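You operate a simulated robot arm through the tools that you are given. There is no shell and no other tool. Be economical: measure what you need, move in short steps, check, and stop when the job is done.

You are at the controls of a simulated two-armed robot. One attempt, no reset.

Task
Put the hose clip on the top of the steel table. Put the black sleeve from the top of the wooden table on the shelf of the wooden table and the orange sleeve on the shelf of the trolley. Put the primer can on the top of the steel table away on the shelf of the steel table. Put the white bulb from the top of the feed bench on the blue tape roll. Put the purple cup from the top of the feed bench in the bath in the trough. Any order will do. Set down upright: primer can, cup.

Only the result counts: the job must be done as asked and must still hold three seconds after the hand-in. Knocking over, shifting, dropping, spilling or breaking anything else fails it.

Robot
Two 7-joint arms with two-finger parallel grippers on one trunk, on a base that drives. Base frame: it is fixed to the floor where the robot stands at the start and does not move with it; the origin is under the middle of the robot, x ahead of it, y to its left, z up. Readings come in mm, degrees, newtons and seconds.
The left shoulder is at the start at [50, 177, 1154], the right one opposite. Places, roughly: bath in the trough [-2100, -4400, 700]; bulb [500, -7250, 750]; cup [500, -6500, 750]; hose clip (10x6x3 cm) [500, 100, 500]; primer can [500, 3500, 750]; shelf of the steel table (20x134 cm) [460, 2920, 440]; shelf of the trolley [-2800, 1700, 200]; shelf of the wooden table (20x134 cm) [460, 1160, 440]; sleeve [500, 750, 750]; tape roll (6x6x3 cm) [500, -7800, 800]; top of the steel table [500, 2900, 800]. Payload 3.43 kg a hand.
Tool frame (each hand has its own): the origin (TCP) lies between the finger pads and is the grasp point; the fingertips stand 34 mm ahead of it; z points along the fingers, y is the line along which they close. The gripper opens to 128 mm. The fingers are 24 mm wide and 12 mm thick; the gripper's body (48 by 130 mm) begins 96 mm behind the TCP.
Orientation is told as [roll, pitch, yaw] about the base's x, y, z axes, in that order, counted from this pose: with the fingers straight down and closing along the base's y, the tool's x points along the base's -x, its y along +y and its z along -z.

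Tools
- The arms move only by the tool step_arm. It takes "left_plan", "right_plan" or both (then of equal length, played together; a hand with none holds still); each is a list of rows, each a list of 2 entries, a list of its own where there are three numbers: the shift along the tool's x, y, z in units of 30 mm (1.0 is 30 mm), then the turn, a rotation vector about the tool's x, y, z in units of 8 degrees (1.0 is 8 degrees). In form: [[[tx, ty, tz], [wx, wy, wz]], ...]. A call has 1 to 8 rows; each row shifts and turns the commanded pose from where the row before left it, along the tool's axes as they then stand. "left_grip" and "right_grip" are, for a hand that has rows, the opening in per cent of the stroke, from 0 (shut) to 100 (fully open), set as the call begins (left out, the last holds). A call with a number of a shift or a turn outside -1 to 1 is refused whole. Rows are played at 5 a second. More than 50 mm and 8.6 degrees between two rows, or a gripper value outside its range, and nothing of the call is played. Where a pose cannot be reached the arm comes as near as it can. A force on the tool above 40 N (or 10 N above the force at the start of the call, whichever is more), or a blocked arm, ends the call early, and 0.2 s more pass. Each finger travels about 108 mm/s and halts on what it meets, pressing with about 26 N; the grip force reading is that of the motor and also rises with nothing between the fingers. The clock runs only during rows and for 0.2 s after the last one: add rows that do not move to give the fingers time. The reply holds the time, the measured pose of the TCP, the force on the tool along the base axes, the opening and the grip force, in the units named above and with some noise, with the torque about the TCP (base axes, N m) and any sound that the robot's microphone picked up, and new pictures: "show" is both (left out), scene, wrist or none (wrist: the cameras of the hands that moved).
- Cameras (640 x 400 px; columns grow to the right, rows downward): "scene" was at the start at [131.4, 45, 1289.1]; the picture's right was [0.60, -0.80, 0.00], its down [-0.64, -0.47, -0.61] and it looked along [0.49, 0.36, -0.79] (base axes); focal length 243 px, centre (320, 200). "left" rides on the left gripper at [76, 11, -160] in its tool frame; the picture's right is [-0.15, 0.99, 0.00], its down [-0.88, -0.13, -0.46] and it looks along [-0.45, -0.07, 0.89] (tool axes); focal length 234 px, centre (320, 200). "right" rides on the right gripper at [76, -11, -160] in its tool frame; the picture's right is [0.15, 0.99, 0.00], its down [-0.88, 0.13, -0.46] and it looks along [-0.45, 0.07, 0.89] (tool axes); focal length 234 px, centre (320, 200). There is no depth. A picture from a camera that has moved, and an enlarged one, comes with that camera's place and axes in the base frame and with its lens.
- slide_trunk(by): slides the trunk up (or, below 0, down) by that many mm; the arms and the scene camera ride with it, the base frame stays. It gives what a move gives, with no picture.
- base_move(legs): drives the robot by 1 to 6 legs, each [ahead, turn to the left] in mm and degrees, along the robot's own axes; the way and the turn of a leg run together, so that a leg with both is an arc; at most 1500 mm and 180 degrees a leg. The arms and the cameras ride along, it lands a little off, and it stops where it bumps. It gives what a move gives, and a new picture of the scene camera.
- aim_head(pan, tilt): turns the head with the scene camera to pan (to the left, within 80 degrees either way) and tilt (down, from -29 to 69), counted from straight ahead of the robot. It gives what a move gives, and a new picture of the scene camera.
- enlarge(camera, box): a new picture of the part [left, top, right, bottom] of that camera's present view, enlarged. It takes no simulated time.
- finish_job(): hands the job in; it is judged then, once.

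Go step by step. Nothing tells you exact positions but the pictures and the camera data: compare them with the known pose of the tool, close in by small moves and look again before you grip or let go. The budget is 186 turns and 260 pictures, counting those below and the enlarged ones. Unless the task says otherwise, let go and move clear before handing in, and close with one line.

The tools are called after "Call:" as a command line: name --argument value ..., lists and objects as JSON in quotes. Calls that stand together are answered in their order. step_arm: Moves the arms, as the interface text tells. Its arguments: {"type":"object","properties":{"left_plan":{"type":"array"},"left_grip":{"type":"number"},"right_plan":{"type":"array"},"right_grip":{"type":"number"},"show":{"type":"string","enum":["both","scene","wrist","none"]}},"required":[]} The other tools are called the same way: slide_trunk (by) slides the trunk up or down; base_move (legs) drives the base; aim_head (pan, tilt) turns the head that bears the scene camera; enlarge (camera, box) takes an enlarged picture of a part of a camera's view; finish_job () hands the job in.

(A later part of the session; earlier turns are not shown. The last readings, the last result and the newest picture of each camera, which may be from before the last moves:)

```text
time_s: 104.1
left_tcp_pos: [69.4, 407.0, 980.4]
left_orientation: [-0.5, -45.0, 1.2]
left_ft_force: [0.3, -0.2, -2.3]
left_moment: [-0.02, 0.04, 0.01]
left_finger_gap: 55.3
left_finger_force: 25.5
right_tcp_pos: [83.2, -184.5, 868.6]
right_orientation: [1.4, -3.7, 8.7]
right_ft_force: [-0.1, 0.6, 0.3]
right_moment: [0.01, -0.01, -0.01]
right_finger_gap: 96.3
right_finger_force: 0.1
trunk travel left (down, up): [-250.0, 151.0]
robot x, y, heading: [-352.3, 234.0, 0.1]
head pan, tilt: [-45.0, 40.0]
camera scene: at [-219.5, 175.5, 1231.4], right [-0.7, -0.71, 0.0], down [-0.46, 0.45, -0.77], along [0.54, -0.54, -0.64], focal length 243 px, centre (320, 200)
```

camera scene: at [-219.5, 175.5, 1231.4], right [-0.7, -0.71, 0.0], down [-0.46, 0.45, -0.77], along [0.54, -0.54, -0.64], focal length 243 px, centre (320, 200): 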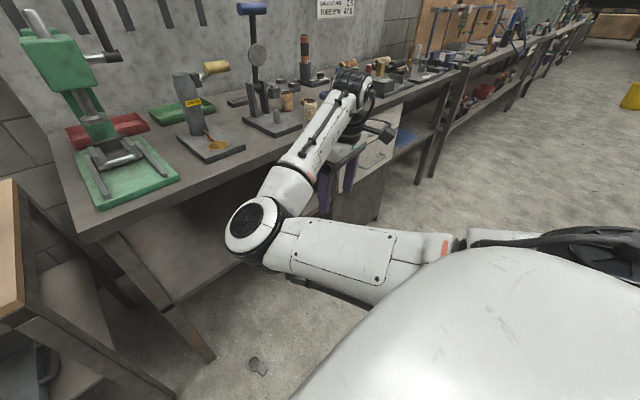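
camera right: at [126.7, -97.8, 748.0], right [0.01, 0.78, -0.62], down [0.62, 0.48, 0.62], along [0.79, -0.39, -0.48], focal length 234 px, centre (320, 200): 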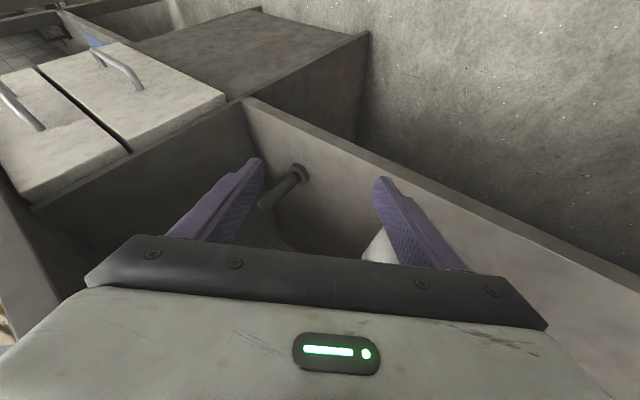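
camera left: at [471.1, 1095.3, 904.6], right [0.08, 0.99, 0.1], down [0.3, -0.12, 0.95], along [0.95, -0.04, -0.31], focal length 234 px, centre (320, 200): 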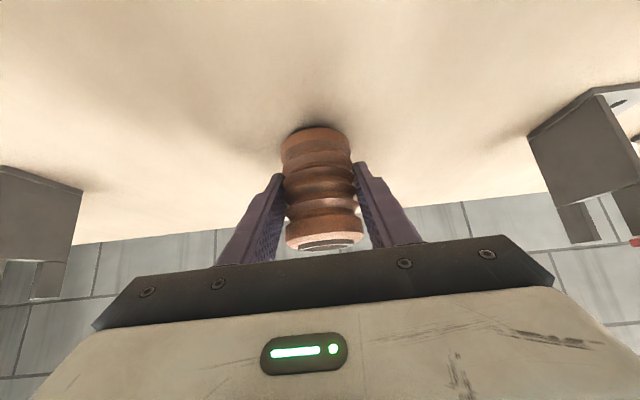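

The right hand is vertical again. I reposition the base so the clip lies ahead and to the right.

Call:
base_move --legs '[[-200, 0], [0, 35], [210, 0], [0, -35], [190, 0]]'

Call:
step_arm --right_plan '[[[0, 0.6, 1], [-0.17, 0.46, 0]], [[0, 0.6, 1], [0, 0, -0.75]], [[0, 0.6, 1], [0, 0, 0]], [[0, 0.6, 1], [0, 0, 0]], [[0, 0.6, 1], [0, 0, 0]], [[0, 0.6, 1], [0, 0, 0]]]' --show "none"

Call:
aim_head --pan -20 --tilt 60

```text
time_s: 111.5
left_tcp_pos: [230.5, 520.4, 980.3]
left_orientation: [-0.5, -44.9, 0.9]
left_ft_force: [-0.3, 0.1, -0.8]
left_moment: [0.02, -0.01, 0.02]
left_finger_gap: 54.1
left_finger_force: 26.3
right_tcp_pos: [239.0, -71.8, 868.5]
right_orientation: [1.5, -3.8, 8.2]
right_ft_force: [0.0, 0.5, -0.8]
right_moment: [-0.01, 0.01, 0.01]
right_finger_gap: 96.1
right_finger_force: 0.0
trunk travel left (down, up): [-250.0, 151.0]
robot x, y, heading: [-193.8, 350.6, -0.0]
head pan, tilt: [-45.0, 40.0]
camera scene: at [-60.2, 291.4, 1231.4], right [-0.71, -0.7, 0.0], down [-0.45, 0.46, -0.77], along [0.54, -0.54, -0.64], focal length 243 px, centre (320, 200)
```

scene: 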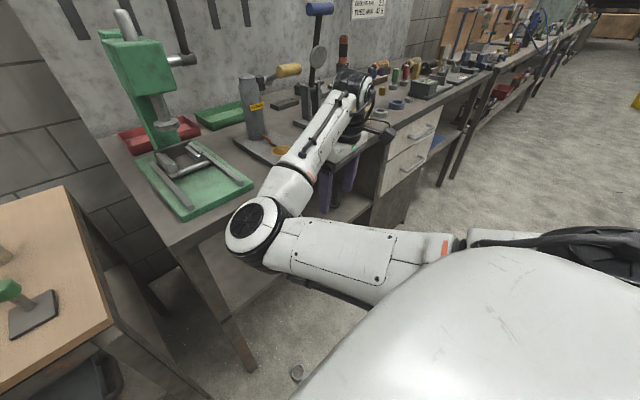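

```text
time_s: 112.8
left_tcp_pos: [230.0, 520.9, 981.9]
left_orientation: [-0.4, -44.9, 0.9]
left_ft_force: [-0.4, 0.0, -1.1]
left_moment: [0.03, 0.01, -0.03]
left_finger_gap: 54.3
left_finger_force: 26.2
right_tcp_pos: [221.1, 25.0, 693.8]
right_orientation: [1.7, -0.4, 13.6]
right_ft_force: [-0.8, 0.1, -0.3]
right_moment: [-0.03, 0.01, -0.01]
right_finger_gap: 95.8
right_finger_force: 0.1
right hand out of reach, approached as far as the arm can: row 4
trunk travel left (down, up): [-250.0, 151.0]
robot x, y, heading: [-194.8, 350.4, -0.6]
head pan, tilt: [-45.0, 40.0]
```

```text
time_s: 113.7
left_tcp_pos: [230.3, 519.2, 981.5]
left_orientation: [-0.4, -44.9, 0.9]
left_ft_force: [0.3, -0.3, -1.4]
left_moment: [0.0, -0.01, 0.02]
left_finger_gap: 54.1
left_finger_force: 25.8
right_tcp_pos: [220.7, 24.9, 692.9]
right_orientation: [1.6, -0.3, 13.8]
right_ft_force: [0.0, -0.2, -0.2]
right_moment: [0.01, -0.01, -0.02]
right_finger_gap: 95.9
right_finger_force: 0.0
trunk travel left (down, up): [-250.0, 151.0]
robot x, y, heading: [-193.3, 350.7, -0.1]
head pan, tilt: [-20.0, 60.0]
camera scene: at [-57.9, 328.7, 1204.7], right [-0.35, -0.94, 0.0], down [-0.81, 0.3, -0.5], along [0.47, -0.17, -0.87], focal length 243 px, centre (320, 200)
```

scene: 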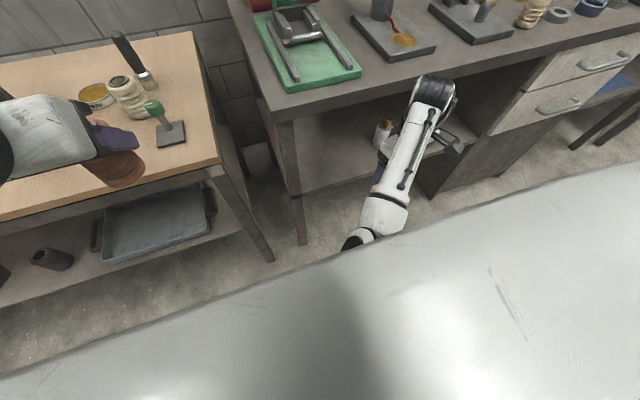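

Continue toward over the clip and down, then lower the trunk.

Call:
step_arm --right_plan '[[[-0.2, 0.83, 0], [0, 0, 0]], [[-0.2, 0.83, 0], [0, 0, 0]], [[-0.2, 0.83, 0], [0, 0, 0]], [[-0.2, 0.83, 0], [0, 0, 0]], [[0, 0, 1], [0, 0, 0]], [[0, 0, 1], [0, 0, 0]]]' --show "none"

Call:
slide_trunk --by -250

Call:
enlarge --camera "right" --box '[0, 0, 640, 400]'

```text
time_s: 114.6
left_tcp_pos: [230.1, 519.0, 981.4]
left_orientation: [-0.5, -44.9, 0.9]
left_ft_force: [-0.8, -1.0, -0.8]
left_moment: [0.0, -0.03, 0.02]
left_finger_gap: 54.3
left_finger_force: 25.9
right_tcp_pos: [274.0, 79.3, 742.5]
right_orientation: [-0.8, -7.8, 13.2]
right_ft_force: [0.1, 0.7, 0.0]
right_moment: [-0.01, -0.01, 0.02]
right_finger_gap: 96.0
right_finger_force: 0.0
right hand out of reach, approached as far as the arm can: row 2, 3, 4
trunk travel left (down, up): [-250.0, 151.0]
robot x, y, heading: [-193.5, 352.4, -0.1]
head pan, tilt: [-20.0, 60.0]
stopped in row 4 (right hand): the arm was blocked; the commanded pose is now the measured one
```

```text
time_s: 117.2
left_tcp_pos: [230.6, 520.4, 731.7]
left_orientation: [-0.5, -44.9, 0.8]
left_ft_force: [0.1, 0.2, -1.4]
left_moment: [0.03, -0.02, -0.03]
left_finger_gap: 54.3
left_finger_force: 26.1
right_tcp_pos: [272.9, 79.8, 489.1]
right_orientation: [-0.8, -7.7, 13.3]
right_ft_force: [-0.5, -0.3, -0.3]
right_moment: [-0.04, 0.01, -0.04]
right_finger_gap: 96.1
right_finger_force: 0.1
trunk travel left (down, up): [0.0, 401.0]
robot x, y, heading: [-191.3, 349.9, -0.3]
head pan, tilt: [-20.0, 60.0]
```

```text
1.00 times, centred on (320, 200) of right
camera zoom: at [180.1, 47.5, 638.4], right [-0.37, 0.93, -0.03], down [0.76, 0.32, 0.57], along [0.54, 0.18, -0.82], focal length 234 px, centre (320, 200)
```

zoom: 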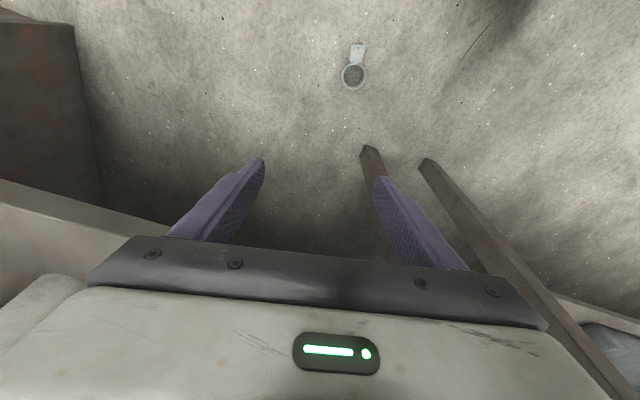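

The clip is at (225, 126). Rather than twist the arm inward, I turn and back the base so the hand comes over it.

Call:
base_move --legs '[[-79, 0], [0, 6.6]]'

Call:
step_arm --right_plan '[[[0, 0, 1], [-0.1, 0.48, 0]], [[0, 0, 1], [0, 0.48, 0]], [[0, 0, 1], [0, 0, 0]], [[0, 0, 1], [0, 0, 0]], [[0, 0, 1], [0, 0, 0]]]' --show "wrist"

```text
time_s: 118.8
left_tcp_pos: [129.3, 568.4, 731.3]
left_orientation: [-0.5, -44.9, 7.7]
left_ft_force: [0.1, -0.4, -1.1]
left_moment: [0.0, -0.02, -0.01]
left_finger_gap: 54.0
left_finger_force: 25.9
right_tcp_pos: [221.5, 134.9, 490.2]
right_orientation: [-0.9, -7.7, 19.8]
right_ft_force: [0.2, 0.9, 0.2]
right_moment: [0.0, 0.05, -0.02]
right_finger_gap: 95.9
right_finger_force: 0.1
trunk travel left (down, up): [0.0, 401.0]
robot x, y, heading: [-272.2, 350.6, 6.5]
head pan, tilt: [-20.0, 60.0]
camera scene: at [-134.5, 344.7, 954.7], right [-0.23, -0.97, 0.0], down [-0.84, 0.2, -0.5], along [0.49, -0.12, -0.87], focal length 243 px, centre (320, 200)
```

scene: 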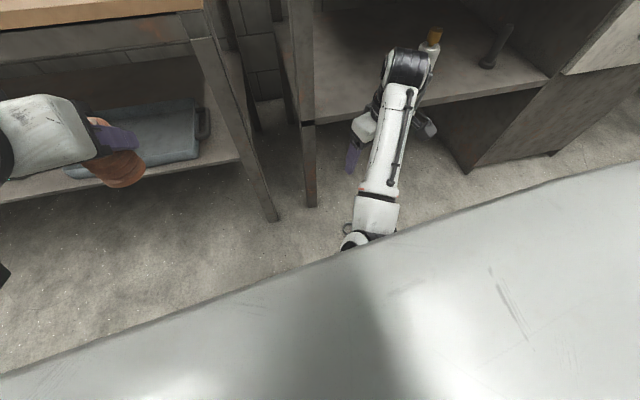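

```text
time_s: 120.2
left_tcp_pos: [126.0, 570.2, 733.7]
left_orientation: [-1.0, -45.3, 8.0]
left_ft_force: [0.0, -0.4, -1.8]
left_moment: [-0.04, -0.03, 0.0]
left_finger_gap: 54.2
left_finger_force: 25.9
right_tcp_pos: [266.1, 164.7, 384.5]
right_orientation: [0.0, -5.4, 21.0]
right_ft_force: [-0.1, -0.2, 0.0]
right_moment: [0.03, -0.01, 0.01]
right_finger_gap: 96.0
right_finger_force: 0.1
trunk travel left (down, up): [0.0, 401.0]
robot x, y, heading: [-267.8, 353.9, 6.9]
head pan, tilt: [-20.0, 60.0]
stopped in row 5 (right hand): the arm was blocked; the commanded pose is now the measured one
camera right: at [184.6, 121.0, 536.1], right [-0.49, 0.87, -0.01], down [0.73, 0.42, 0.54], along [0.47, 0.25, -0.84], focal length 234 px, centre (320, 200)
```

right: 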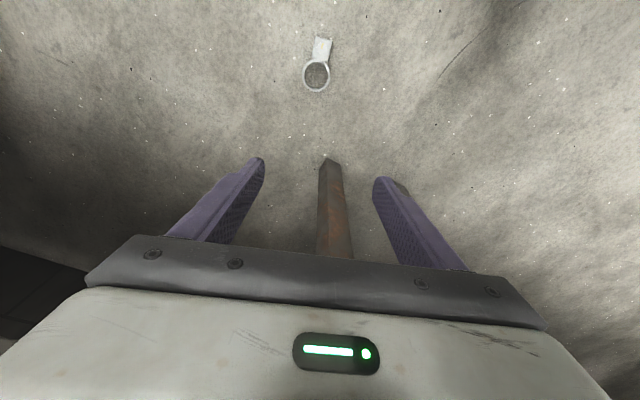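

With this elbow-low posture the wrist can't go vertical low down, so I'll use a forward pitch (~40°) where the arm is nearly straight to the floor. Pitch first.

Call:
step_arm --right_plan '[[[0, 0, 0], [0, -1, 0]], [[0, 0, 0], [0, -1, 0]], [[0, 0, 0], [0, -1, 0]], [[0, 0, 0], [0, -1, 0]]]' --show "wrist"

```text
time_s: 120.8
left_tcp_pos: [122.8, 571.7, 740.2]
left_orientation: [-1.4, -45.7, 8.1]
left_ft_force: [-0.6, 0.0, -1.8]
left_moment: [-0.02, 0.01, -0.04]
left_finger_gap: 54.0
left_finger_force: 26.2
right_tcp_pos: [333.9, 169.4, 478.3]
right_orientation: [-3.0, -31.3, 22.0]
right_ft_force: [-6.0, -3.1, -13.8]
right_moment: [0.67, 0.51, -0.36]
right_finger_gap: 96.4
right_finger_force: 0.1
trunk travel left (down, up): [0.0, 401.0]
robot x, y, heading: [-269.9, 353.9, 6.4]
head pan, tilt: [-20.0, 60.0]
stopped in row 3 (right hand): the arm was blocked; the commanded pose is now the measured one
camera right: at [197.1, 110.7, 576.3], right [-0.46, 0.88, -0.12], down [0.42, 0.34, 0.84], along [0.78, 0.34, -0.53], focal length 234 px, centre (320, 200)
```

right: 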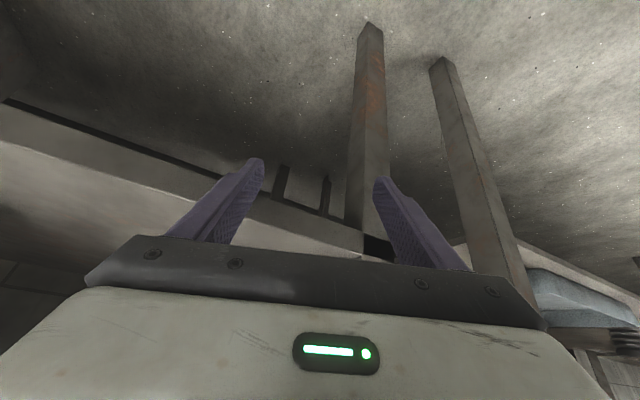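

The finger touched the shelf edge lightly and the elbow presses on the base. Back away and raise the trunk to reconfigure.

Call:
base_move --legs '[[-300, 0]]'

Call:
slide_trunk --by 325

Call:
aim_head --pan -40 --tilt 45

```text
time_s: 122.9
left_tcp_pos: [-180.4, 537.5, 739.3]
left_orientation: [-1.4, -45.6, 8.0]
left_ft_force: [-1.1, -0.5, -0.7]
left_moment: [0.0, 0.01, 0.01]
left_finger_gap: 54.1
left_finger_force: 25.8
right_tcp_pos: [33.4, 133.7, 483.6]
right_orientation: [-3.3, -32.1, 22.1]
right_ft_force: [-0.4, 0.3, -0.7]
right_moment: [0.02, -0.04, -0.03]
right_finger_gap: 96.2
right_finger_force: 0.1
trunk travel left (down, up): [0.0, 401.0]
robot x, y, heading: [-575.0, 314.6, 6.1]
head pan, tilt: [-20.0, 60.0]
camera scene: at [-447.8, 316.1, 961.6], right [-0.24, -0.97, 0.01], down [-0.83, 0.2, -0.51], along [0.5, -0.13, -0.86], focal length 243 px, centre (320, 200)
```

scene: 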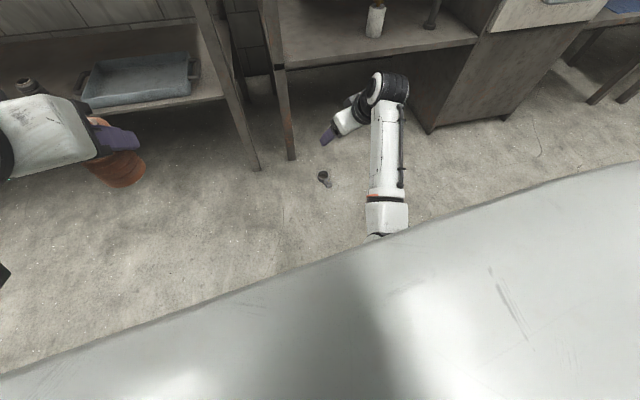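

```text
time_s: 126.1
left_tcp_pos: [-175.2, 533.4, 1055.6]
left_orientation: [-0.5, -44.9, 7.4]
left_ft_force: [-0.4, -0.2, -1.0]
left_moment: [0.01, -0.02, -0.01]
left_finger_gap: 53.9
left_finger_force: 26.5
right_tcp_pos: [34.8, 132.1, 792.3]
right_orientation: [-2.5, -31.6, 21.6]
right_ft_force: [-0.8, -0.2, -0.8]
right_moment: [0.02, 0.03, 0.02]
right_finger_gap: 95.8
right_finger_force: 0.1
trunk travel left (down, up): [-325.0, 76.0]
robot x, y, heading: [-570.5, 318.0, 6.2]
head pan, tilt: [-20.0, 60.0]
```

```text
time_s: 127.0
left_tcp_pos: [-173.5, 533.8, 1055.6]
left_orientation: [-0.4, -44.9, 7.4]
left_ft_force: [0.7, -0.1, -1.3]
left_moment: [0.0, 0.02, 0.02]
left_finger_gap: 54.1
left_finger_force: 26.3
right_tcp_pos: [35.1, 131.6, 793.5]
right_orientation: [-2.5, -31.7, 21.6]
right_ft_force: [-0.6, -1.0, 0.8]
right_moment: [0.01, -0.02, 0.01]
right_finger_gap: 96.0
right_finger_force: 0.1
trunk travel left (down, up): [-325.0, 76.0]
robot x, y, heading: [-574.4, 317.5, 6.3]
head pan, tilt: [-40.0, 45.0]
camera scene: at [-435.7, 281.1, 1299.1], right [-0.55, -0.83, 0.0], down [-0.59, 0.39, -0.71], along [0.59, -0.39, -0.71], focal length 243 px, centre (320, 200)
```

scene: 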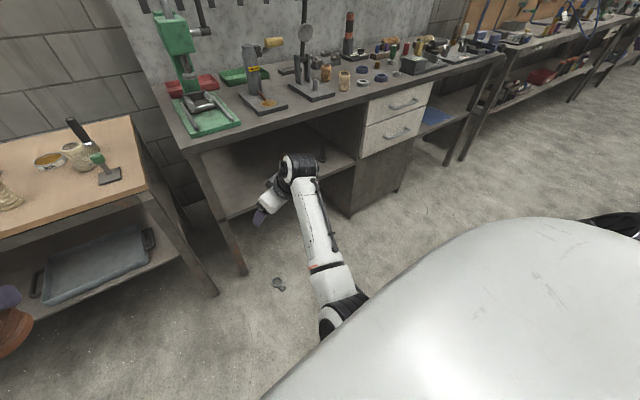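

I keep the trunk high and straighten the arm downward here in open space, then I'll bring it over the clip and lower the trunk.

Call:
step_arm --right_plan '[[[1, 0, 0.85], [0, 0, 0]], [[1, 0, 0.85], [0, 0, 0]], [[1, 0, 0.85], [0, 0, 0]], [[1, 0.1, 0.85], [0, 0, 0]], [[1, 0.1, 0.85], [0, 0, 0]], [[1, 0.1, 0.85], [0, 0, 0]]]' --show "scene"

```text
time_s: 128.4
left_tcp_pos: [-174.2, 534.1, 1057.2]
left_orientation: [-0.6, -44.9, 7.4]
left_ft_force: [-0.2, 0.6, -0.4]
left_moment: [-0.04, 0.05, -0.02]
left_finger_gap: 54.1
left_finger_force: 26.0
right_tcp_pos: [-33.2, 105.9, 569.2]
right_orientation: [-2.6, -31.5, 21.6]
right_ft_force: [-0.8, 0.3, 0.0]
right_moment: [-0.01, -0.01, -0.01]
right_finger_gap: 96.0
right_finger_force: 0.0
trunk travel left (down, up): [-325.0, 76.0]
robot x, y, heading: [-576.8, 317.9, 6.3]
head pan, tilt: [-40.0, 45.0]
camera scene: at [-435.7, 280.8, 1299.2], right [-0.56, -0.83, 0.0], down [-0.59, 0.39, -0.71], along [0.59, -0.39, -0.71], focal length 243 px, centre (320, 200)
```

scene: 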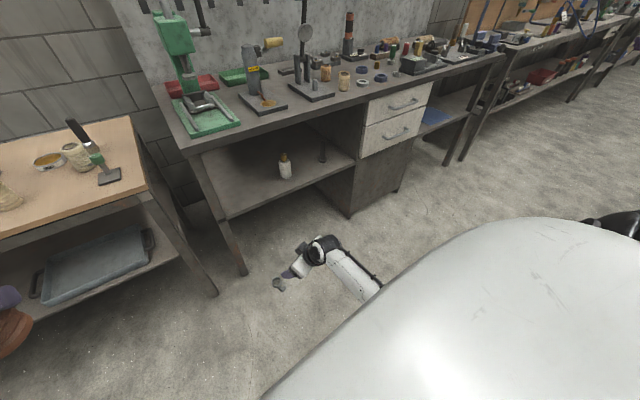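

Going well. Continue downward.

Call:
step_arm --right_plan '[[[0.9, 0.2, 0.9], [0, 0, 0]], [[0.9, 0.2, 0.9], [0, 0, 0]], [[0.9, 0.2, 0.9], [0, 0, 0]], [[0.9, 0.2, 0.9], [0, 0, 0]], [[0.9, 0.2, 0.9], [0, 0, 0]]]' --show "wrist"

```text
time_s: 129.6
left_tcp_pos: [-174.4, 533.6, 1055.7]
left_orientation: [-0.5, -44.9, 7.3]
left_ft_force: [0.0, -0.5, -1.4]
left_moment: [-0.03, 0.02, -0.04]
left_finger_gap: 53.9
left_finger_force: 26.4
right_tcp_pos: [-89.1, 122.3, 417.2]
right_orientation: [-2.5, -31.8, 21.7]
right_ft_force: [0.7, 1.0, 0.2]
right_moment: [0.0, 0.09, 0.03]
right_finger_gap: 96.2
right_finger_force: 0.1
right hand out of reach, approached as far as the arm can: row 4, 5
trunk travel left (down, up): [-325.0, 76.0]
robot x, y, heading: [-575.9, 319.5, 6.1]
head pan, tilt: [-40.0, 45.0]
camera right: at [-226.0, 63.7, 513.4], right [-0.46, 0.88, -0.11], down [0.42, 0.33, 0.85], along [0.78, 0.34, -0.52], focal length 234 px, centre (320, 200)
```

right: 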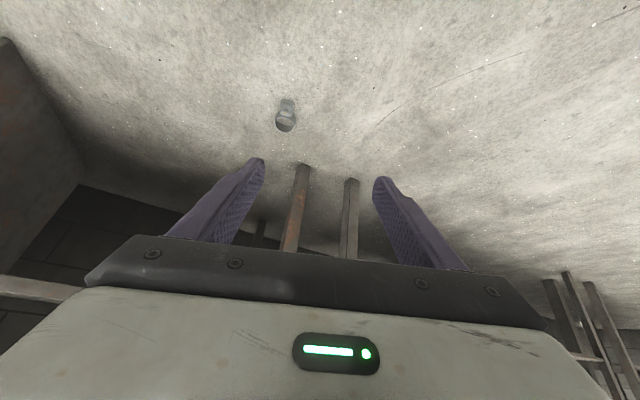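

The arm is at full stretch. Bring the hand in closer a little, then lower the trunk here in the open to test clearance.

Call:
step_arm --right_plan '[[[0.95, 0, -0.25], [0, 0.25, 0]], [[0.95, 0, -0.25], [0, 0.25, 0]], [[0.95, 0, -0.25], [0, 0.25, 0]]]' --show "none"

Call:
slide_trunk --by -290

Call:
enlarge --camera "right" --box '[0, 0, 640, 400]'

```text
time_s: 130.4
left_tcp_pos: [-174.5, 533.2, 1057.3]
left_orientation: [-0.5, -44.8, 7.4]
left_ft_force: [1.2, -0.1, -0.5]
left_moment: [-0.01, 0.01, 0.0]
left_finger_gap: 53.6
left_finger_force: 25.6
right_tcp_pos: [-168.0, 94.0, 396.1]
right_orientation: [-2.5, -25.5, 21.3]
right_ft_force: [0.3, 0.2, 0.5]
right_moment: [-0.02, 0.0, 0.01]
right_finger_gap: 96.2
right_finger_force: 0.0
trunk travel left (down, up): [-325.0, 76.0]
robot x, y, heading: [-576.8, 322.4, 6.2]
head pan, tilt: [-40.0, 45.0]
```

```text
time_s: 133.3
left_tcp_pos: [-173.1, 533.7, 765.4]
left_orientation: [-0.5, -44.9, 7.4]
left_ft_force: [0.6, -0.5, -0.3]
left_moment: [0.0, 0.01, 0.01]
left_finger_gap: 53.5
left_finger_force: 26.2
right_tcp_pos: [-169.0, 94.5, 105.7]
right_orientation: [-2.4, -25.6, 21.3]
right_ft_force: [-0.2, -0.4, -0.1]
right_moment: [0.01, -0.05, -0.02]
right_finger_gap: 96.1
right_finger_force: 0.1
trunk travel left (down, up): [-35.0, 366.0]
robot x, y, heading: [-574.2, 317.8, 6.4]
head pan, tilt: [-40.0, 45.0]
```

```text
1.00 times, centred on (320, 200) of right
camera zoom: at [-295.6, 39.2, 216.5], right [-0.47, 0.88, -0.1], down [0.5, 0.36, 0.79], along [0.73, 0.32, -0.61], focal length 234 px, centre (320, 200)
```

zoom: 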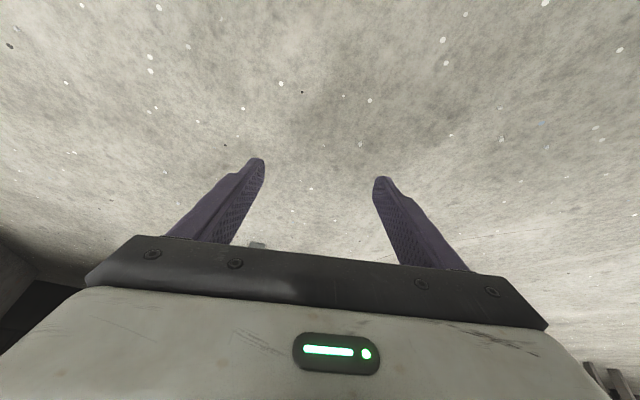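

Works: the hand is at z=106 with 35 mm trunk travel left. Now drive so the fingers come over the clip.

Call:
base_move --legs '[[0, -1], [330, 0]]'

Call:
enlarge --camera "right" --box '[0, 0, 640, 400]'

```text
time_s: 135.8
left_tcp_pos: [166.4, 559.9, 766.2]
left_orientation: [-0.4, -44.8, 6.6]
left_ft_force: [0.8, 0.1, -1.8]
left_moment: [0.0, -0.01, 0.0]
left_finger_gap: 53.8
left_finger_force: 26.3
right_tcp_pos: [163.9, 120.7, 103.9]
right_orientation: [-2.4, -25.6, 20.5]
right_ft_force: [-0.5, 0.1, -0.6]
right_moment: [-0.01, -0.02, -0.01]
right_finger_gap: 95.8
right_finger_force: 0.0
trunk travel left (down, up): [-35.0, 366.0]
robot x, y, heading: [-231.3, 351.1, 5.4]
head pan, tilt: [-40.0, 45.0]
camera scene: at [-100.1, 310.6, 1009.2], right [-0.57, -0.82, 0.0], down [-0.58, 0.4, -0.71], along [0.58, -0.4, -0.71], focal length 243 px, centre (320, 200)
```

scene: 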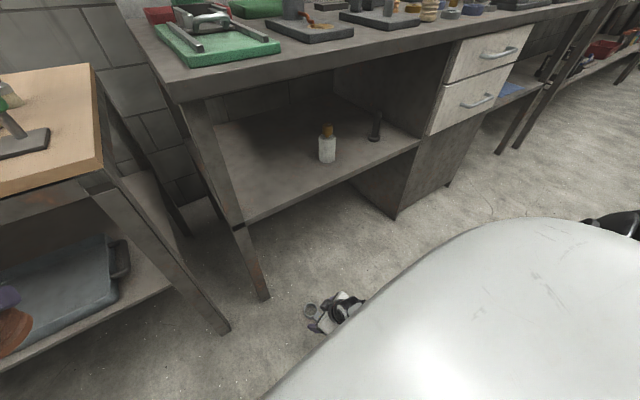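

```text
1.00 times, centred on (320, 200) of right
camera zoom: at [36.6, 66.9, 216.5], right [-0.45, 0.89, -0.1], down [0.51, 0.35, 0.79], along [0.73, 0.3, -0.61], focal length 234 px, centre (320, 200)
```

zoom: 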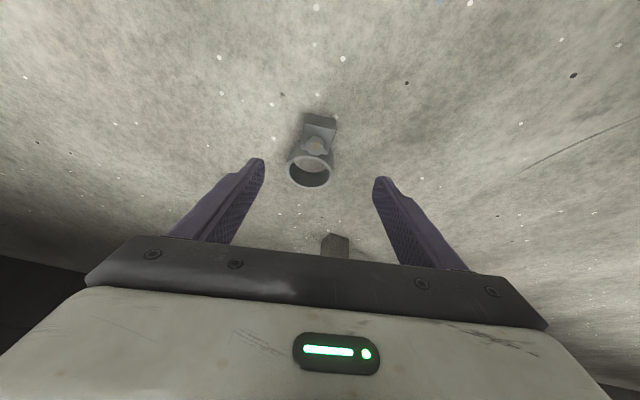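

Close. Drive 40 mm more, lower the trunk fully, and look.

Call:
base_move --legs '[[40, -0.5]]'

Call:
slide_trunk --by -35

Call:
step_arm --right_plan '[[[0.1, 0, 0.2], [0, 0, 0]]]' --show "wrist"

```text
time_s: 136.7
left_tcp_pos: [206.0, 560.4, 766.2]
left_orientation: [-0.5, -44.9, 6.1]
left_ft_force: [-0.2, -0.5, -1.9]
left_moment: [-0.01, 0.02, 0.02]
left_finger_gap: 53.5
left_finger_force: 25.2
right_tcp_pos: [202.1, 119.2, 104.6]
right_orientation: [-2.4, -25.7, 20.0]
right_ft_force: [-0.2, 0.0, 0.5]
right_moment: [-0.03, 0.02, -0.01]
right_finger_gap: 96.0
right_finger_force: 0.0
trunk travel left (down, up): [-35.0, 366.0]
robot x, y, heading: [-197.2, 351.1, 5.1]
head pan, tilt: [-40.0, 45.0]
camera scene: at [-61.0, 313.1, 1009.2], right [-0.57, -0.82, 0.0], down [-0.58, 0.41, -0.71], along [0.58, -0.41, -0.71], focal length 243 px, centre (320, 200)
```

scene: 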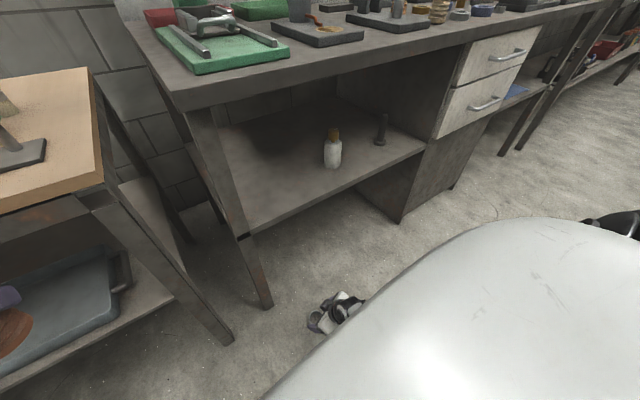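

```text
time_s: 137.5
left_tcp_pos: [206.1, 559.9, 730.6]
left_orientation: [-0.5, -44.8, 6.1]
left_ft_force: [0.5, 0.1, -1.2]
left_moment: [0.0, 0.03, -0.01]
left_finger_gap: 53.8
left_finger_force: 25.9
right_tcp_pos: [202.4, 121.1, 69.9]
right_orientation: [-2.4, -25.7, 20.0]
right_ft_force: [-0.3, -0.7, 0.1]
right_moment: [0.0, 0.01, 0.01]
right_finger_gap: 96.0
right_finger_force: 0.0
trunk travel left (down, up): [0.0, 401.0]
robot x, y, heading: [-197.8, 356.7, 4.7]
head pan, tilt: [-40.0, 45.0]
```

```text
time_s: 137.9
left_tcp_pos: [205.3, 557.9, 729.9]
left_orientation: [-0.5, -45.0, 6.1]
left_ft_force: [0.3, -0.5, -1.4]
left_moment: [0.01, 0.0, -0.02]
left_finger_gap: 53.7
left_finger_force: 25.3
right_tcp_pos: [201.1, 119.6, 63.4]
right_orientation: [-2.4, -25.6, 19.9]
right_ft_force: [0.4, -0.3, 0.0]
right_moment: [0.02, -0.02, -0.02]
right_finger_gap: 96.2
right_finger_force: 0.0
trunk travel left (down, up): [0.0, 401.0]
robot x, y, heading: [-201.3, 350.5, 4.9]
head pan, tilt: [-40.0, 45.0]
camera right: at [73.1, 67.9, 174.8], right [-0.45, 0.89, -0.1], down [0.51, 0.35, 0.79], along [0.73, 0.3, -0.61], focal length 234 px, centre (320, 200)
```

right: 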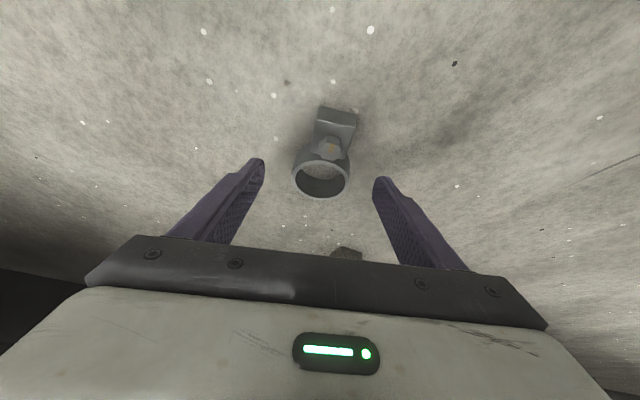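

Aligned over the ring. Lower the last 25 mm and close.

Call:
step_arm --right_plan '[[[0.03, 0, 0.45], [0, 0, 0]], [[0.03, 0, 0.43], [0, 0, 0]]]' --show "wrist"

Call:
step_arm --right_plan '[[[0, 0, 0], [0, 0, 0]], [[0, 0, 0], [0, 0, 0]], [[0, 0, 0], [0, 0, 0]]]' --right_grip 0 --show "wrist"

```text
time_s: 138.5
left_tcp_pos: [206.4, 559.8, 731.3]
left_orientation: [-0.5, -44.8, 6.1]
left_ft_force: [-1.0, 0.8, -1.5]
left_moment: [0.02, -0.01, 0.01]
left_finger_gap: 53.5
left_finger_force: 25.7
right_tcp_pos: [204.2, 123.0, 53.7]
right_orientation: [-2.6, -25.6, 19.9]
right_ft_force: [-0.1, 0.1, 0.7]
right_moment: [0.0, 0.0, -0.04]
right_finger_gap: 96.0
right_finger_force: 0.0
right hand out of reach, approached as far as the arm can: row 1, 2
trunk travel left (down, up): [0.0, 401.0]
robot x, y, heading: [-197.7, 351.2, 5.1]
head pan, tilt: [-40.0, 45.0]
camera right: at [75.8, 71.3, 165.3], right [-0.45, 0.89, -0.1], down [0.51, 0.35, 0.79], along [0.73, 0.3, -0.61], focal length 234 px, centre (320, 200)
```

right: 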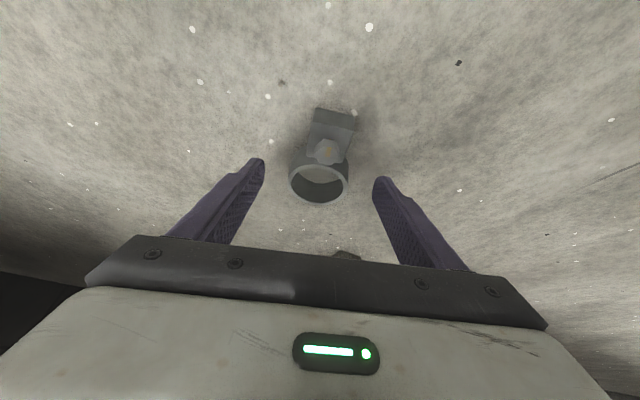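

```text
time_s: 139.3
left_tcp_pos: [205.8, 559.8, 731.1]
left_orientation: [-0.6, -44.9, 6.1]
left_ft_force: [-0.3, 0.6, -0.6]
left_moment: [-0.03, -0.02, -0.03]
left_finger_gap: 53.5
left_finger_force: 26.2
right_tcp_pos: [203.9, 122.5, 54.0]
right_orientation: [-2.3, -25.6, 20.0]
right_ft_force: [0.9, 0.0, -1.5]
right_moment: [-0.01, 0.03, 0.06]
right_finger_gap: 53.1
right_finger_force: 25.7
trunk travel left (down, up): [0.0, 401.0]
robot x, y, heading: [-200.3, 352.1, 4.8]
head pan, tilt: [-40.0, 45.0]
camera right: at [75.7, 71.3, 165.3], right [-0.45, 0.89, -0.1], down [0.51, 0.35, 0.79], along [0.73, 0.3, -0.61], focal length 234 px, centre (320, 200)
```

right: 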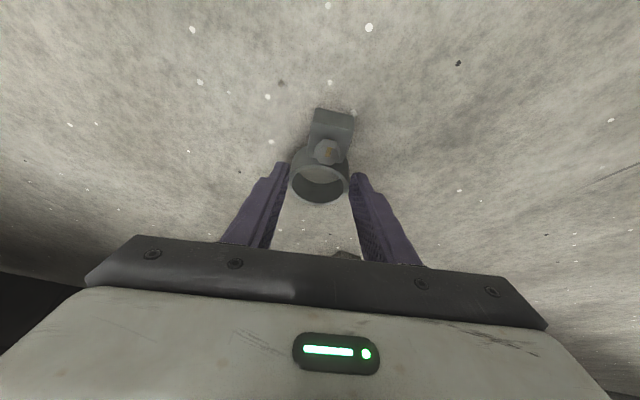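

The grip is only on the top rim. I reopen, bring the base 40 mm closer so the hand can go lower, and regrip.

Call:
step_arm --right_plan '[[[0, 0, 0], [0, 0, 0]], [[0, 0, 0], [0, 0, 0]], [[0.6, 0, -0.28], [0, 0, 0]], [[0.6, 0, -0.28], [0, 0, 0]]]' --right_grip 75 --show "none"

Call:
base_move --legs '[[42, 0]]'

Call:
enlarge --camera "right" --box '[0, 0, 640, 400]'

```text
time_s: 140.3
left_tcp_pos: [206.8, 559.7, 730.2]
left_orientation: [-0.6, -44.9, 6.0]
left_ft_force: [-0.3, -0.9, -1.7]
left_moment: [-0.01, 0.0, -0.02]
left_finger_gap: 53.3
left_finger_force: 26.0
right_tcp_pos: [167.3, 110.2, 52.8]
right_orientation: [-2.3, -25.6, 20.1]
right_ft_force: [0.7, -0.7, 0.3]
right_moment: [0.02, -0.02, -0.02]
right_finger_gap: 96.0
right_finger_force: 0.1
trunk travel left (down, up): [0.0, 401.0]
robot x, y, heading: [-197.3, 354.2, 4.8]
head pan, tilt: [-40.0, 45.0]
```

```text
time_s: 141.2
left_tcp_pos: [247.7, 563.7, 730.4]
left_orientation: [-0.4, -44.9, 6.1]
left_ft_force: [0.4, 0.6, -0.5]
left_moment: [0.01, 0.03, -0.01]
left_finger_gap: 53.3
left_finger_force: 25.3
right_tcp_pos: [208.5, 114.4, 53.1]
right_orientation: [-2.4, -25.5, 20.0]
right_ft_force: [-0.2, 0.0, 0.6]
right_moment: [-0.01, -0.01, 0.05]
right_finger_gap: 95.9
right_finger_force: 0.2
trunk travel left (down, up): [0.0, 401.0]
robot x, y, heading: [-153.4, 356.8, 5.0]
head pan, tilt: [-40.0, 45.0]
camera scene: at [-19.1, 316.8, 974.2], right [-0.57, -0.82, 0.0], down [-0.58, 0.41, -0.71], along [0.58, -0.41, -0.71], focal length 243 px, centre (320, 200)
```

scene: 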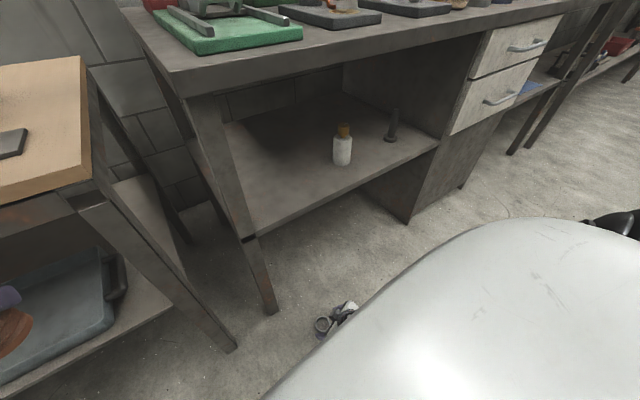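

```text
1.00 times, centred on (320, 200) of right
camera zoom: at [80.3, 62.2, 164.4], right [-0.45, 0.89, -0.1], down [0.51, 0.35, 0.79], along [0.73, 0.3, -0.61], focal length 234 px, centre (320, 200)
```

zoom: 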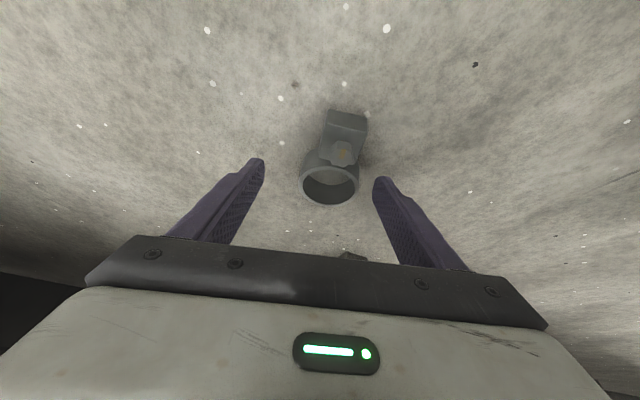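

Call:
step_arm --right_plan '[[[0.1, 0.25, 0.22], [0, 0, 0]], [[0.12, 0, 0.23], [0, 0, 0]]]' --show "none"

Call:
step_arm --right_plan '[[[0, 0, 0], [0, 0, 0]], [[0, 0, 0], [0, 0, 0]], [[0, 0, 0], [0, 0, 0]]]' --right_grip 0 --show "wrist"

```text
time_s: 141.8
left_tcp_pos: [247.1, 563.1, 731.0]
left_orientation: [-0.5, -45.0, 6.1]
left_ft_force: [-0.6, 0.3, -1.7]
left_moment: [-0.02, -0.02, -0.03]
left_finger_gap: 53.3
left_finger_force: 26.3
right_tcp_pos: [200.2, 133.4, 39.8]
right_orientation: [-1.5, -25.1, 19.6]
right_ft_force: [0.2, -0.5, -0.3]
right_moment: [0.02, -0.03, -0.02]
right_finger_gap: 95.5
right_finger_force: 0.1
right hand out of reach, approached as far as the arm can: row 2
trunk travel left (down, up): [0.0, 401.0]
robot x, y, heading: [-157.3, 356.7, 5.4]
head pan, tilt: [-40.0, 45.0]
```

```text
time_s: 142.6
left_tcp_pos: [248.5, 564.0, 731.1]
left_orientation: [-0.4, -44.9, 6.0]
left_ft_force: [-0.4, -0.4, -2.0]
left_moment: [0.03, 0.03, 0.0]
left_finger_gap: 53.3
left_finger_force: 26.0
right_tcp_pos: [201.2, 131.9, 40.8]
right_orientation: [-1.6, -25.1, 19.6]
right_ft_force: [0.4, -4.3, 5.3]
right_moment: [0.03, -0.04, 0.04]
right_finger_gap: 53.6
right_finger_force: 26.3
trunk travel left (down, up): [0.0, 401.0]
robot x, y, heading: [-157.8, 358.2, 5.3]
head pan, tilt: [-40.0, 45.0]
camera right: at [73.4, 79.8, 152.4], right [-0.45, 0.89, -0.09], down [0.52, 0.34, 0.78], along [0.73, 0.3, -0.62], focal length 234 px, centre (320, 200)
```

right: 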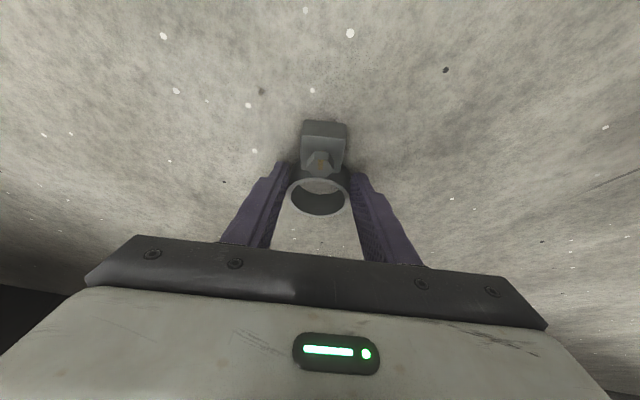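

Good grip. Raise by trunk 200 mm and check the hold.

Call:
slide_trunk --by 100

Call:
base_move --legs '[[-350, 0]]'

Call:
enlarge --camera "right" --box '[0, 0, 640, 400]'

```text
time_s: 143.9
left_tcp_pos: [248.9, 563.3, 830.2]
left_orientation: [-0.5, -44.9, 6.1]
left_ft_force: [0.8, -0.3, -0.5]
left_moment: [-0.01, 0.03, -0.02]
left_finger_gap: 53.1
left_finger_force: 25.6
right_tcp_pos: [200.1, 133.3, 137.9]
right_orientation: [-1.5, -25.0, 19.7]
right_ft_force: [0.0, 0.0, -2.5]
right_moment: [0.03, -0.03, -0.01]
right_finger_gap: 53.0
right_finger_force: 26.2
trunk travel left (down, up): [-100.0, 301.0]
robot x, y, heading: [-160.3, 358.8, 5.0]
head pan, tilt: [-40.0, 45.0]
```

```text
time_s: 146.2
left_tcp_pos: [-104.9, 532.5, 831.2]
left_orientation: [-0.5, -44.9, 6.1]
left_ft_force: [-0.2, 0.0, -1.1]
left_moment: [0.0, 0.05, 0.0]
left_finger_gap: 53.3
left_finger_force: 26.8
right_tcp_pos: [-153.3, 102.5, 138.8]
right_orientation: [-1.5, -25.0, 19.8]
right_ft_force: [0.1, -0.1, -3.3]
right_moment: [0.01, -0.01, -0.02]
right_finger_gap: 53.2
right_finger_force: 26.0
trunk travel left (down, up): [-100.0, 301.0]
robot x, y, heading: [-511.9, 327.0, 5.2]
head pan, tilt: [-40.0, 45.0]
camera scene: at [-372.5, 285.8, 1074.1], right [-0.57, -0.82, 0.0], down [-0.58, 0.4, -0.71], along [0.58, -0.4, -0.71], focal length 243 px, centre (320, 200)
```

scene: 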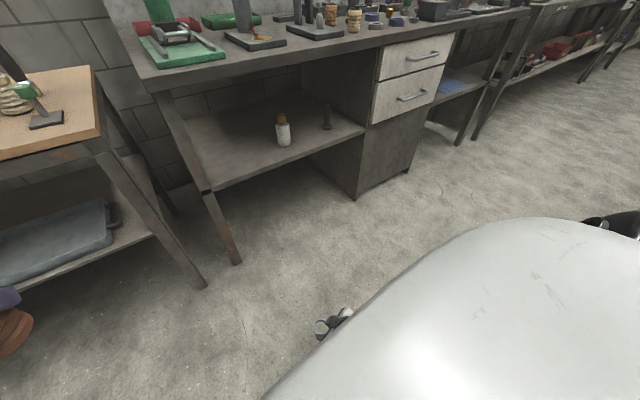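

```text
1.00 times, centred on (320, 200) of right
camera zoom: at [-279.8, 49.8, 252.1], right [-0.45, 0.89, -0.09], down [0.52, 0.34, 0.78], along [0.72, 0.31, -0.62], focal length 234 px, centre (320, 200)
```

zoom: 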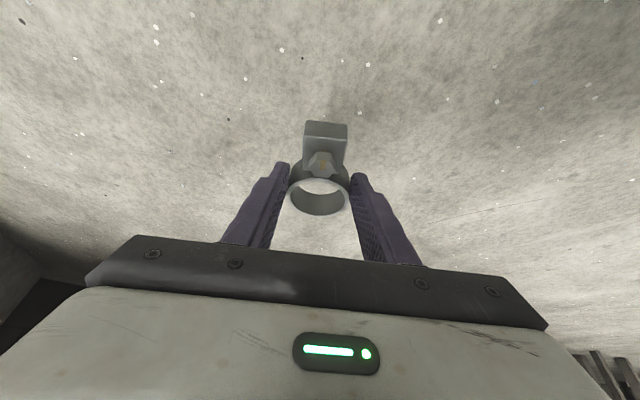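

Clip secured. Raise the trunk, turn toward the trolley (at about −2800, 1700) and look.

Call:
slide_trunk --by 225

Call:
base_move --legs '[[0, 144]]'

Call:
aim_head --pan 0 --tilt 20

```text
time_s: 148.6
left_tcp_pos: [-107.0, 534.3, 1054.8]
left_orientation: [-0.4, -44.9, 6.2]
left_ft_force: [0.4, 0.0, -0.3]
left_moment: [-0.01, 0.0, -0.01]
left_finger_gap: 52.7
left_finger_force: 25.7
right_tcp_pos: [-151.5, 103.7, 363.5]
right_orientation: [-1.5, -25.1, 19.8]
right_ft_force: [-0.3, -0.9, -3.3]
right_moment: [0.04, -0.02, 0.0]
right_finger_gap: 53.2
right_finger_force: 25.8
trunk travel left (down, up): [-325.0, 76.0]
robot x, y, heading: [-510.7, 324.3, 4.7]
head pan, tilt: [-40.0, 45.0]
```

```text
time_s: 154.9
left_tcp_pos: [-959.4, 399.0, 1056.4]
left_orientation: [-0.5, -44.9, 149.9]
left_ft_force: [0.0, 0.5, -1.2]
left_moment: [-0.01, -0.01, 0.01]
left_finger_gap: 52.0
left_finger_force: 26.2
right_tcp_pos: [-665.8, 717.2, 364.3]
right_orientation: [-1.5, -25.1, 163.4]
right_ft_force: [0.3, 0.2, -2.8]
right_moment: [0.0, -0.01, -0.02]
right_finger_gap: 53.1
right_finger_force: 25.4
trunk travel left (down, up): [-325.0, 76.0]
robot x, y, heading: [-506.2, 326.5, 148.6]
head pan, tilt: [-40.0, 45.0]
camera scene: at [-595.3, 439.5, 1299.2], right [0.95, 0.32, 0.0], down [0.23, -0.67, -0.71], along [-0.23, 0.67, -0.71], focal length 243 px, centre (320, 200)
```

scene: 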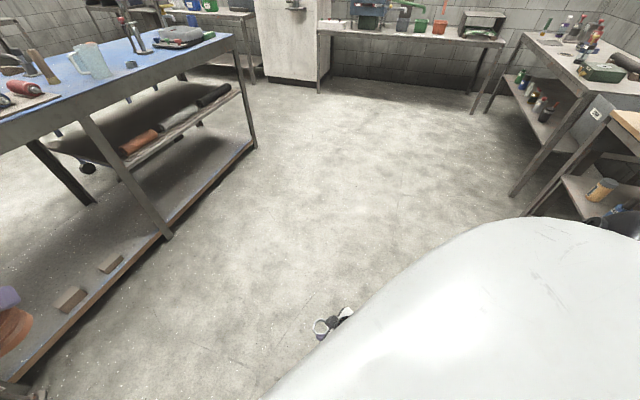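

```text
time_s: 156.0
left_tcp_pos: [-959.5, 398.6, 1056.2]
left_orientation: [-0.6, -44.9, 149.9]
left_ft_force: [-0.2, 0.3, -0.4]
left_moment: [0.0, -0.02, -0.02]
left_finger_gap: 51.8
left_finger_force: 25.7
right_tcp_pos: [-666.3, 717.0, 363.5]
right_orientation: [-1.5, -25.1, 163.4]
right_ft_force: [-0.3, 0.4, -2.0]
right_moment: [-0.02, 0.03, 0.03]
right_finger_gap: 53.1
right_finger_force: 26.1
trunk travel left (down, up): [-325.0, 76.0]
robot x, y, heading: [-508.9, 325.8, 148.9]
head pan, tilt: [0.0, 20.0]
camera scene: at [-648.7, 410.9, 1337.8], right [0.52, 0.85, 0.0], down [0.29, -0.18, -0.94], along [-0.8, 0.49, -0.34], focal length 243 px, centre (320, 200)
```

scene: 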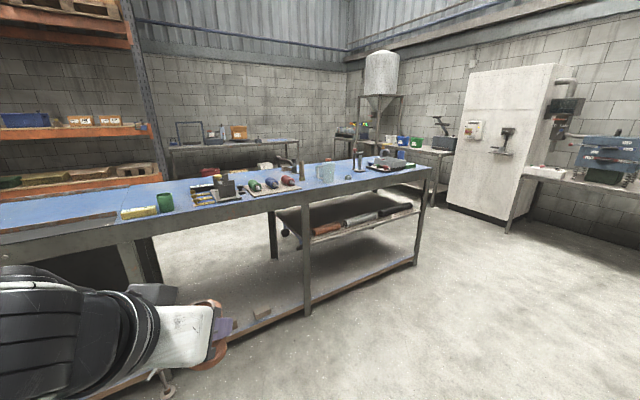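

The trolley is beyond the blue island bench. I check the orange sleeve's hold, since its gap reading creeps down.

Call:
enlarge --camera "left" --box '[160, 60, 480, 260]'

Call:
enlarge --camera "scene" --box '[240, 130, 460, 270]'

```text
2.00 times, centred on (320, 160) of left
camera zoom: at [-821.6, 304.3, 1115.6], right [-0.59, -0.8, 0.1], down [-0.2, 0.26, 0.94], along [-0.78, 0.54, -0.31], focal length 468 px, centre (320, 280)
```

zoom: 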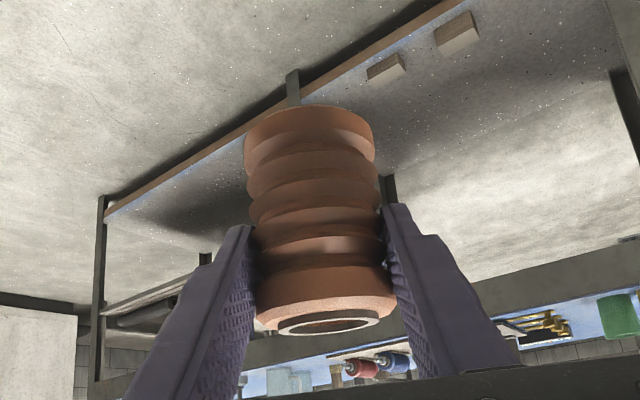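

```text
2.86 times, centred on (350, 200) of scene
camera zoom: at [-648.7, 410.9, 1337.8], right [0.52, 0.85, 0.0], down [0.29, -0.18, -0.94], along [-0.8, 0.49, -0.34], focal length 695 px, centre (234, 200)
```

zoom: 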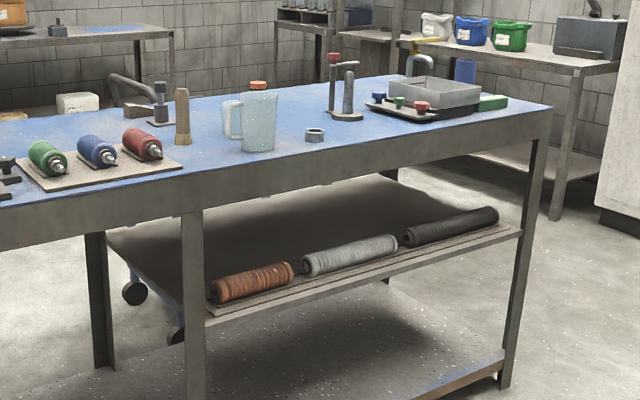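

The orange sleeve has crept slightly, so I'll deliver it first. Drive around the north end of the island to the trolley.

Call:
base_move --legs '[[0, -48.3], [1335, 0], [1335, 0], [0, 79.4], [900, 0]]'

Call:
aim_head --pan 35 --tilt 25

```text
time_s: 178.7
left_tcp_pos: [-2299.0, 2706.9, 1056.2]
left_orientation: [-0.5, -44.8, -178.2]
left_ft_force: [-0.2, 0.5, -2.3]
left_moment: [0.0, 0.03, 0.0]
left_finger_gap: 51.3
left_finger_force: 25.9
right_tcp_pos: [-2219.6, 3132.0, 363.7]
right_orientation: [-1.5, -25.0, -164.6]
right_ft_force: [1.0, -0.3, -2.8]
right_moment: [0.04, 0.0, 0.0]
right_finger_gap: 52.7
right_finger_force: 26.1
trunk travel left (down, up): [-325.0, 76.0]
robot x, y, heading: [-1883.7, 2885.6, -179.3]
head pan, tilt: [0.0, 20.0]
camera scene: at [-2042.6, 2881.5, 1337.8], right [-0.01, 1.0, 0.0], down [0.34, 0.0, -0.94], along [-0.94, -0.01, -0.34], focal length 243 px, centre (320, 200)
```

scene: 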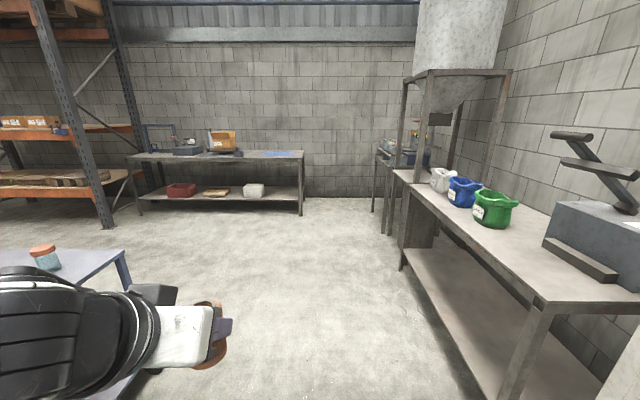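

```text
time_s: 179.7
left_tcp_pos: [-2299.3, 2706.8, 1055.4]
left_orientation: [-0.5, -44.9, -178.2]
left_ft_force: [0.7, 0.4, -0.7]
left_moment: [0.02, -0.02, -0.01]
left_finger_gap: 51.4
left_finger_force: 26.0
right_tcp_pos: [-2220.1, 3132.3, 364.0]
right_orientation: [-1.5, -25.0, -164.6]
right_ft_force: [0.1, 0.0, -2.8]
right_moment: [0.01, -0.02, 0.0]
right_finger_gap: 52.8
right_finger_force: 25.8
trunk travel left (down, up): [-325.0, 76.0]
robot x, y, heading: [-1879.3, 2885.9, -179.3]
head pan, tilt: [35.0, 25.0]
camera scene: at [-2024.2, 2829.0, 1329.7], right [-0.58, 0.81, 0.0], down [0.34, 0.25, -0.91], along [-0.74, -0.53, -0.42], focal length 243 px, centre (320, 200)
```

scene: 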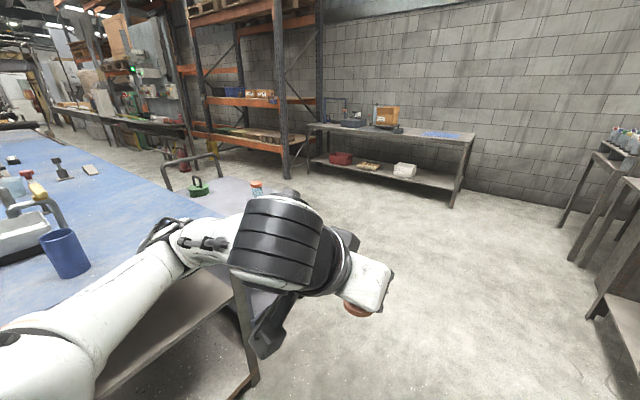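

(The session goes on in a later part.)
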